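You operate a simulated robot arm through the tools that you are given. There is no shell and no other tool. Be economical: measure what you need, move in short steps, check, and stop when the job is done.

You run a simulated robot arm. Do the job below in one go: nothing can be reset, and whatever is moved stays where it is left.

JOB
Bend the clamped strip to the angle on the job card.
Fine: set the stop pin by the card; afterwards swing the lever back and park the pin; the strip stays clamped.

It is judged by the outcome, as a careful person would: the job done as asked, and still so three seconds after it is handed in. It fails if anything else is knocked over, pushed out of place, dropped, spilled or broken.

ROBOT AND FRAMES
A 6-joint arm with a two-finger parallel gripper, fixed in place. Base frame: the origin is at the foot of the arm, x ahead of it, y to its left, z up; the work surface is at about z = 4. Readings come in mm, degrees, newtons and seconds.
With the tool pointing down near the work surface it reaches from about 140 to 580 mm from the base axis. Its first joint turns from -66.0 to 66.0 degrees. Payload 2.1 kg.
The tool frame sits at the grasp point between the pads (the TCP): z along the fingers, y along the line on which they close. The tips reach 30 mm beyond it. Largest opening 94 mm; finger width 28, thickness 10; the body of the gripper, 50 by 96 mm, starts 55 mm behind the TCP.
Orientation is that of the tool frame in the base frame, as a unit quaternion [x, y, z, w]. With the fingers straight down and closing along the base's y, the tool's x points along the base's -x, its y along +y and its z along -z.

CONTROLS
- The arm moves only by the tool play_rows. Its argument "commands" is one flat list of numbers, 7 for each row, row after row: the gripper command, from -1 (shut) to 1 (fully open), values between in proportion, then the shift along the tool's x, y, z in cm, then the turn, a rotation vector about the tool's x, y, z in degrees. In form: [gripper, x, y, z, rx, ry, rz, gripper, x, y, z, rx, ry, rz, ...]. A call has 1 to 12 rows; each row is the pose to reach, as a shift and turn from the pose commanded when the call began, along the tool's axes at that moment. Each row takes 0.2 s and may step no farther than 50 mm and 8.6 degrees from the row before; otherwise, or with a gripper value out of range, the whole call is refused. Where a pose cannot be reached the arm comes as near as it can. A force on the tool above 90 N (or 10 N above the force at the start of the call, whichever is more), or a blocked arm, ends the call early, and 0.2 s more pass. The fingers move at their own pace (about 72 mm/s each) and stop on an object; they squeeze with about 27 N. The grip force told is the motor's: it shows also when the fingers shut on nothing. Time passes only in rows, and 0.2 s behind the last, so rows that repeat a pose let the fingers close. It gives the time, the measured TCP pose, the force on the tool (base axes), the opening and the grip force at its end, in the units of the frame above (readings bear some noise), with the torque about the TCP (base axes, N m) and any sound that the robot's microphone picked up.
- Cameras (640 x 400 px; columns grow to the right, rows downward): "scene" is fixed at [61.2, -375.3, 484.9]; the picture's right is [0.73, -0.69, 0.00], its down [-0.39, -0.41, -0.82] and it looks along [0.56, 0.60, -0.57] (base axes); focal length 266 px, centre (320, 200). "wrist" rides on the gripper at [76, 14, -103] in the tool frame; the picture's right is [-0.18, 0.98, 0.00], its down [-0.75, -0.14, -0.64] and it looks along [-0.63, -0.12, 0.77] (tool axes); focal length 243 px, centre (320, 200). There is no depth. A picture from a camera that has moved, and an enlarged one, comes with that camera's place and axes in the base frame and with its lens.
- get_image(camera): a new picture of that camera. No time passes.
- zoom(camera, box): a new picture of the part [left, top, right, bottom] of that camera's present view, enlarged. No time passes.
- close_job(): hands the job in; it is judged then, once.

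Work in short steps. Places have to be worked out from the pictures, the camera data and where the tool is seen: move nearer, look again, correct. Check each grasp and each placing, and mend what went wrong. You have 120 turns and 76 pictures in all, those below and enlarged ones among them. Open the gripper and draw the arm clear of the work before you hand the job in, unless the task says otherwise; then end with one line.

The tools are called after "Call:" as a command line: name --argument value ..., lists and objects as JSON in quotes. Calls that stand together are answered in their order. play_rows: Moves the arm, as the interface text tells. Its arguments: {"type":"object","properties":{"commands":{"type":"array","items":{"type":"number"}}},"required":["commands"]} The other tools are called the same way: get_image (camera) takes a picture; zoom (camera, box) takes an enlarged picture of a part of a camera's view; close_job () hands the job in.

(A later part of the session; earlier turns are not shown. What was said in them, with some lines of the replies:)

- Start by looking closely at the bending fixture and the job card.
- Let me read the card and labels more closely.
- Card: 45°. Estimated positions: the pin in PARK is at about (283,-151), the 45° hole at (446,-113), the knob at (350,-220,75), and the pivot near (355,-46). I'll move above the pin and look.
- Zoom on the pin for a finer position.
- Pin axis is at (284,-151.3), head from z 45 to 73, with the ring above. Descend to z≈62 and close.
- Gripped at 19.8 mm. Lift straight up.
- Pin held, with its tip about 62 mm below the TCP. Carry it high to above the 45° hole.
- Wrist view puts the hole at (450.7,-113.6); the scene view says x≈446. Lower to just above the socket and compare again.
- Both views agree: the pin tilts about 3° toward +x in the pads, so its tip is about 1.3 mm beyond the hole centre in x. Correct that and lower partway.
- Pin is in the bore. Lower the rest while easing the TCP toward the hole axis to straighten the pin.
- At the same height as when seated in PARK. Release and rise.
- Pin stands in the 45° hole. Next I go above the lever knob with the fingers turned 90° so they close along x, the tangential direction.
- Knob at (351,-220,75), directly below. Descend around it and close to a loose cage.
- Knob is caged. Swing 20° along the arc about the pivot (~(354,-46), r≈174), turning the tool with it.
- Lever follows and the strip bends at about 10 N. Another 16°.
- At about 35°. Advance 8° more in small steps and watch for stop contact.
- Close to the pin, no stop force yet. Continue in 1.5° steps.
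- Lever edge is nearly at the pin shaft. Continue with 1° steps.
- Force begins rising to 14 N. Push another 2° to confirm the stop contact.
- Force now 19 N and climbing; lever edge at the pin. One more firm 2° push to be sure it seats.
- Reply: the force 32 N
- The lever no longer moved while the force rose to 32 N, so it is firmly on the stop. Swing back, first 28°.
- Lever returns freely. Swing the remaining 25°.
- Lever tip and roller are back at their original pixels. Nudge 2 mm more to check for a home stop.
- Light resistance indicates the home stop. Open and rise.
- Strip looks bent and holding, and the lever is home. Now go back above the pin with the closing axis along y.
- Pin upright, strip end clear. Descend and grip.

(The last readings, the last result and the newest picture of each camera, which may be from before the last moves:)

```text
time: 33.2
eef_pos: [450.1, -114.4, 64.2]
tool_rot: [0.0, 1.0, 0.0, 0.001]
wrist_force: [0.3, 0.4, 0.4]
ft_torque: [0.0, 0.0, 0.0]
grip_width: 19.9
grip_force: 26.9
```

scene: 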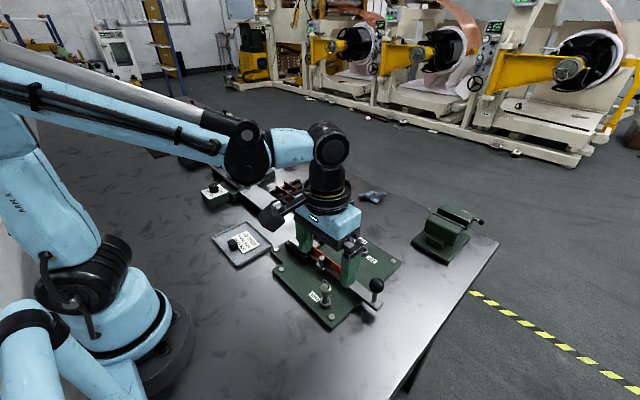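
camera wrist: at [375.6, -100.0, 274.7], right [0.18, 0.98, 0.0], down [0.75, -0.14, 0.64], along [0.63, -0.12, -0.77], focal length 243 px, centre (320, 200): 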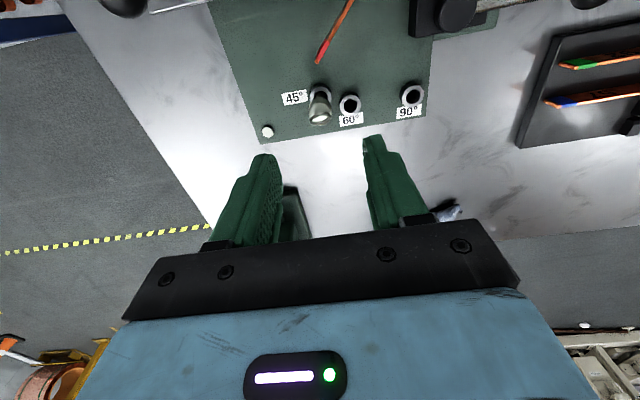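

Gripped (19.9 mm). Lift straight out.

Call:
play_rows --commands '[-1, 0, 0, -1, 0, 0, 0, -1, 0, 0, -2.5, 0, 0, 0, -1, 0, 0, -5, 0, 0, 0, -1, 0, 0, -8, 0, 0, 0, -1, 0, 0, -10, 0, 0, 0, -1, 0, 0, -10, 0, 0, 0]'

Call:
zoom --camera "scene" --box '[310, 170, 430, 270]'

```text
time: 34.6
eef_pos: [451.9, -113.7, 162.6]
tool_rot: [0.0, 1.0, -0.001, 0.001]
wrist_force: [0.9, -0.2, -0.1]
ft_torque: [0.02, 0.03, 0.01]
grip_width: 19.7
grip_force: 27.2
```

```text
4.00 times, centred on (370, 220) of scene
camera zoom: at [61.2, -375.3, 484.9], right [0.73, -0.69, 0.0], down [-0.39, -0.41, -0.82], along [0.56, 0.6, -0.57], focal length 1062 px, centre (120, 120)
```

zoom: 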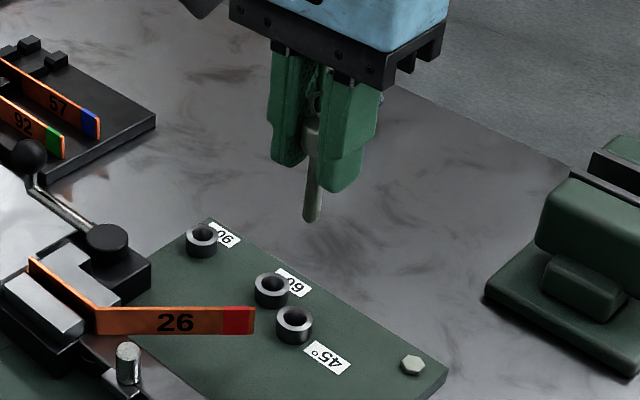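

Carry to above PARK (284,-151) and lower to just above the socket.

Call:
play_rows --commands '[-1, 3.4, -0.75, 0, 0, 0, 0, -1, 6.8, -1.5, 0, 0, 0, 0, -1, 10.2, -2.25, 0, 0, 0, 0, -1, 13.6, -3, 0, 0, 0, 0, -1, 16.75, -3.76, 0, 0, 0, 0, -1, 16.75, -3.76, 2, 0, 0, 0, -1, 16.75, -3.76, 4, 0, 0, 0, -1, 16.75, -3.76, 6, 0, 0, 0, -1, 16.75, -3.76, 6, 0, 0, 0]'

Call:
zoom --camera "wrist" --box '[270, 60, 390, 180]'

Call:
zoom --camera "scene" --box '[300, 260, 380, 320]'

```text
time: 36.6
eef_pos: [283.5, -151.0, 105.5]
tool_rot: [0.0, 1.0, 0.0, 0.0]
wrist_force: [0.4, 0.0, -0.8]
ft_torque: [-0.03, -0.03, 0.02]
grip_width: 19.8
grip_force: 26.4
```

```text
3.33 times, centred on (330, 120) of wrist
camera zoom: at [208.5, -136.6, 206.5], right [0.18, 0.98, 0.0], down [0.75, -0.14, 0.64], along [0.63, -0.12, -0.77], focal length 809 px, centre (287, 467)
```

zoom: 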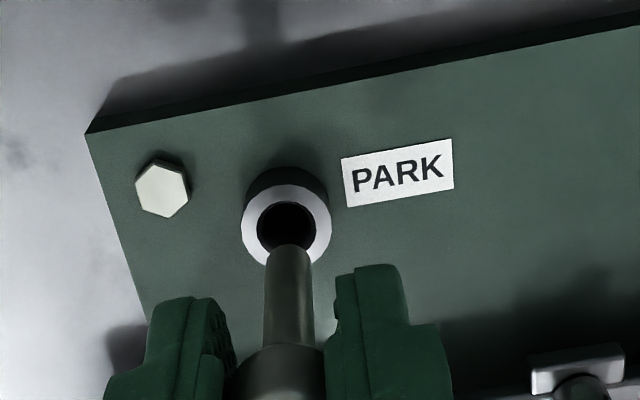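

```text
6.67 times, centred on (340, 290) of scene
camera zoom: at [61.2, -375.3, 484.9], right [0.73, -0.69, 0.0], down [-0.39, -0.41, -0.82], along [0.56, 0.6, -0.57], focal length 1770 px, centre (187, -400)
```

zoom: 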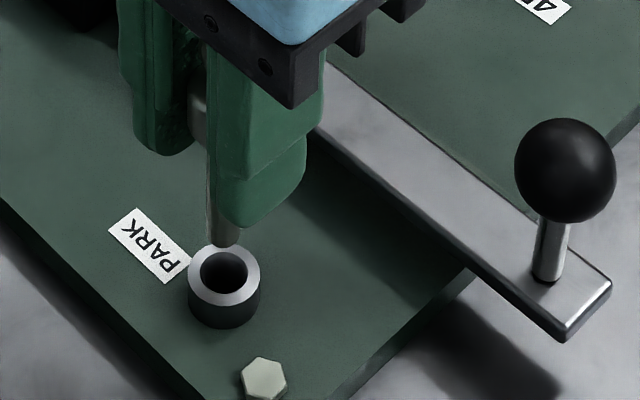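

Tip and socket line up within about 1 mm. Lower gently partway.

Call:
play_rows --commands '[-1, 0, -0.03, 0.6, 0, 0, 0, -1, 0, -0.03, 1.2, 0, 0, 0, -1, 0, -0.03, 1.8, 0, 0, 0, -1, 0, -0.03, 2.4, 0, 0, 0, -1, 0, -0.03, 2.4, 0, 0, 0]'

Call:
zoom --camera "wrist" --box '[270, 60, 390, 180]'

Call:
zoom --camera "scene" --box '[300, 260, 380, 320]'

```text
time: 37.8
eef_pos: [283.4, -151.3, 79.1]
tool_rot: [0.0, 1.0, -0.001, 0.002]
wrist_force: [2.1, -1.3, -1.6]
ft_torque: [-0.12, -0.17, 0.0]
grip_width: 19.8
grip_force: 27.1
```

```text
3.33 times, centred on (330, 120) of wrist
camera zoom: at [207.6, -136.8, 182.0], right [0.18, 0.98, 0.0], down [0.75, -0.14, 0.64], along [0.63, -0.12, -0.76], focal length 809 px, centre (287, 467)
```

zoom: 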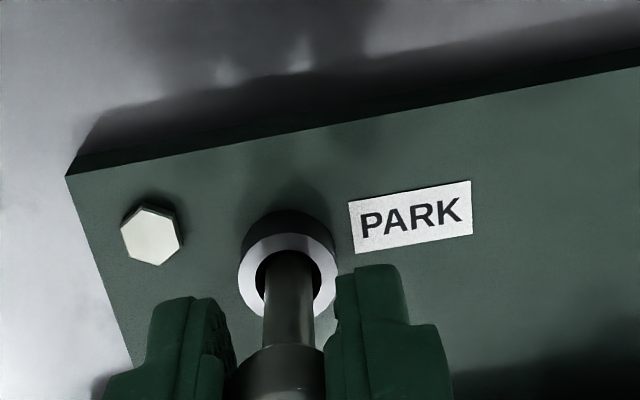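

```text
6.67 times, centred on (340, 290) of scene
camera zoom: at [61.2, -375.3, 484.9], right [0.73, -0.69, 0.0], down [-0.39, -0.41, -0.82], along [0.56, 0.6, -0.57], focal length 1770 px, centre (187, -400)
```

zoom: 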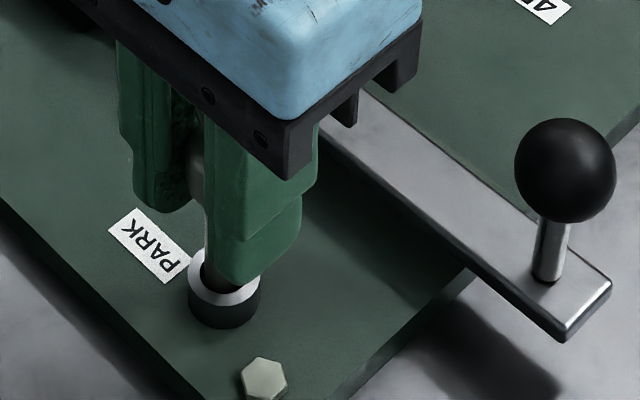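

In the bore with light wall contact. Ease +x/−y slightly and seat.

Call:
play_rows --commands '[-1, -0.07, -0.05, 0.4, 0, 0, 0, -1, -0.07, -0.05, 0.8, 0, 0, 0, -1, -0.07, -0.05, 1.2, 0, 0, 0, -1, -0.07, -0.05, 1.5, 0, 0, 0, -1, -0.07, -0.05, 1.5, 0, 0, 0]'

```text
time: 39.0
eef_pos: [283.9, -152.7, 63.7]
tool_rot: [0.0, 1.0, 0.0, 0.001]
wrist_force: [0.8, 0.2, -1.3]
ft_torque: [0.03, 0.01, 0.01]
grip_width: 19.8
grip_force: 27.2
```

Seated height reached with low force. Release and rise.

Call:
play_rows --commands '[-0.2, -0.07, -0.05, 0, 0, 0, 0, -0.2, 0, 0, 0, 0, 0, 0, -0.2, 0, 0, 0, 0, 0, 0, -0.2, 0, 0, -3, 0, 0, 0, -0.2, 0, 0, -7, 0, 0, 0, 0.3, 0, 0, -12, 0, 0, 0, 1, 0, 0, -16, 0, 0, 0, 1, 0, 0, -16, 0, 0, 0]'

Call:
get_image --camera "scene"

Call:
zoom --camera "scene" --box '[270, 210, 390, 320]'

Call:
get_image --camera "wrist"

```text
time: 40.8
eef_pos: [284.6, -152.8, 227.7]
tool_rot: [0.0, 1.0, -0.001, 0.001]
wrist_force: [-0.9, 0.1, -0.2]
ft_torque: [0.02, 0.03, 0.0]
grip_width: 93.8
grip_force: 0.1
```

```text
27 pictures are left
```

scene: 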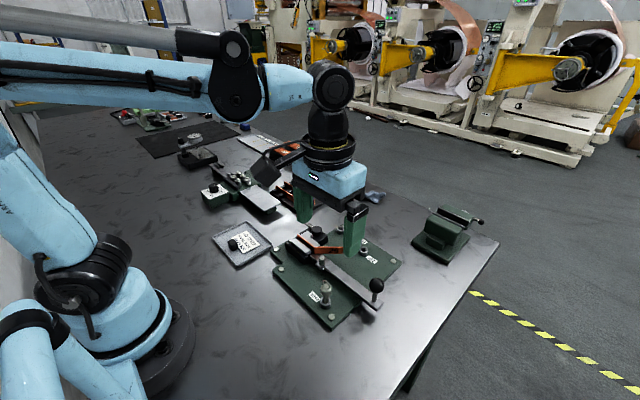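

```text
3.64 times, centred on (330, 265) of scene
camera zoom: at [61.2, -375.3, 484.9], right [0.73, -0.69, 0.0], down [-0.39, -0.41, -0.82], along [0.56, 0.6, -0.57], focal length 966 px, centre (284, -36)
```

zoom: 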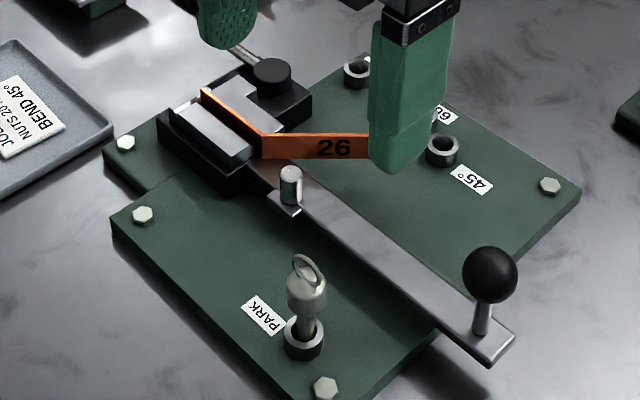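

```text
25 pictures are left
camera wrist: at [208.7, -138.6, 328.8], right [0.18, 0.98, 0.0], down [0.75, -0.14, 0.64], along [0.63, -0.12, -0.77], focal length 243 px, centre (320, 200)
```

wrist: 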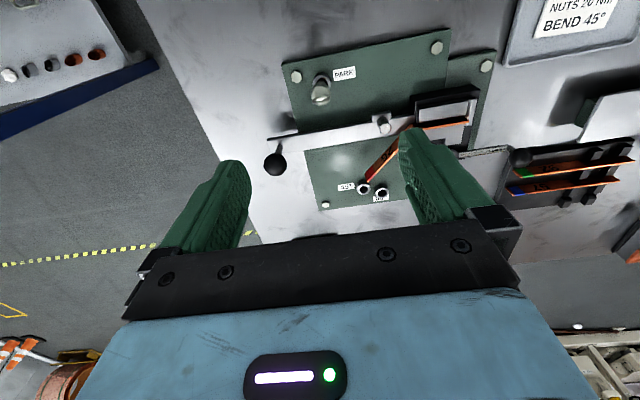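

Pin is parked upright and the lever is home. Withdraw to the starting pose and measure the bend from above.

Call:
play_rows --commands '[1, -0.8, 3.4, -2.1, 0, 0, 0, 1, -1.7, 6.8, -4.2, 0, 0, 0, 1, -2.6, 10.2, -6.3, 0, 0, 0, 1, -3.5, 13.6, -8.4, 0, 0, 0, 1, -4.3, 17.1, -10.2, 0, 0, 0, 1, -4.3, 17.1, -10.2, 0, 0, 0]'

Call:
zoom --camera "wrist" --box '[140, 0, 460, 200]'

Call:
zoom --camera "scene" --box '[270, 210, 390, 320]'

```text
time: 42.2
eef_pos: [327.1, 17.8, 327.0]
tool_rot: [0.0, 1.0, -0.001, 0.001]
wrist_force: [-0.2, -0.3, 0.4]
ft_torque: [-0.04, 0.0, -0.02]
grip_width: 94.0
grip_force: 0.1
```

```text
2.00 times, centred on (300, 100) of wrist
camera zoom: at [252.4, 32.2, 427.9], right [0.18, 0.98, 0.0], down [0.75, -0.14, 0.64], along [0.63, -0.12, -0.77], focal length 485 px, centre (360, 400)
```

zoom: 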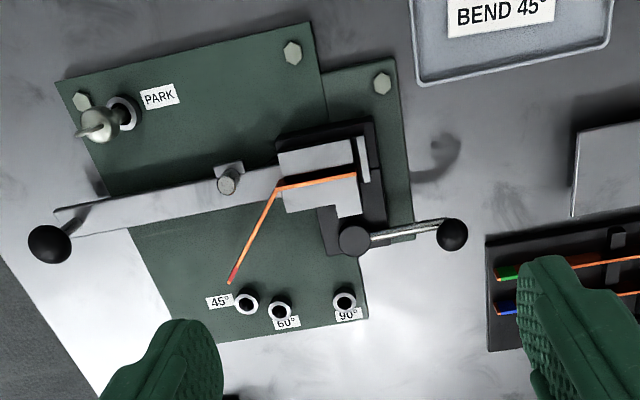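

```text
3.64 times, centred on (330, 265) of scene
camera zoom: at [61.3, -375.3, 484.9], right [0.73, -0.69, 0.0], down [-0.39, -0.41, -0.82], along [0.56, 0.6, -0.57], focal length 966 px, centre (284, -36)
```

zoom: 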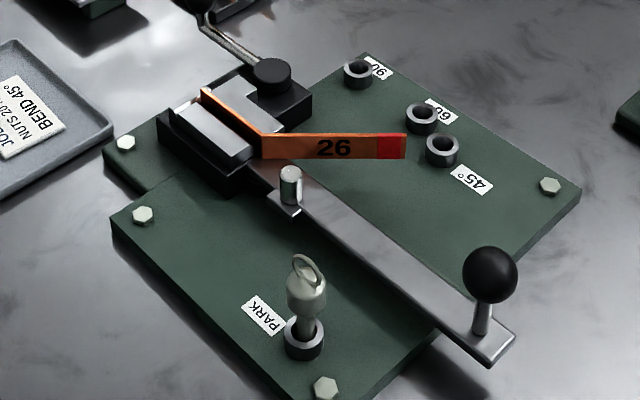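

The bend measures about 45–48° from above by my estimate. The lever is home, the pin is in PARK, the strip is still clamped and the arm is clear. Handing in.

Call:
close_job

```text
The job is handed in.
```

I bent the strip against the stop pin in the 45° hole. From the camera pictures the bend reads roughly 47–49°, with about ±2° of error, so it may be slightly over 45°. The lever is swung back to its home position, the pin is back in PARK, the strip is still clamped, and the arm is clear with the gripper open.
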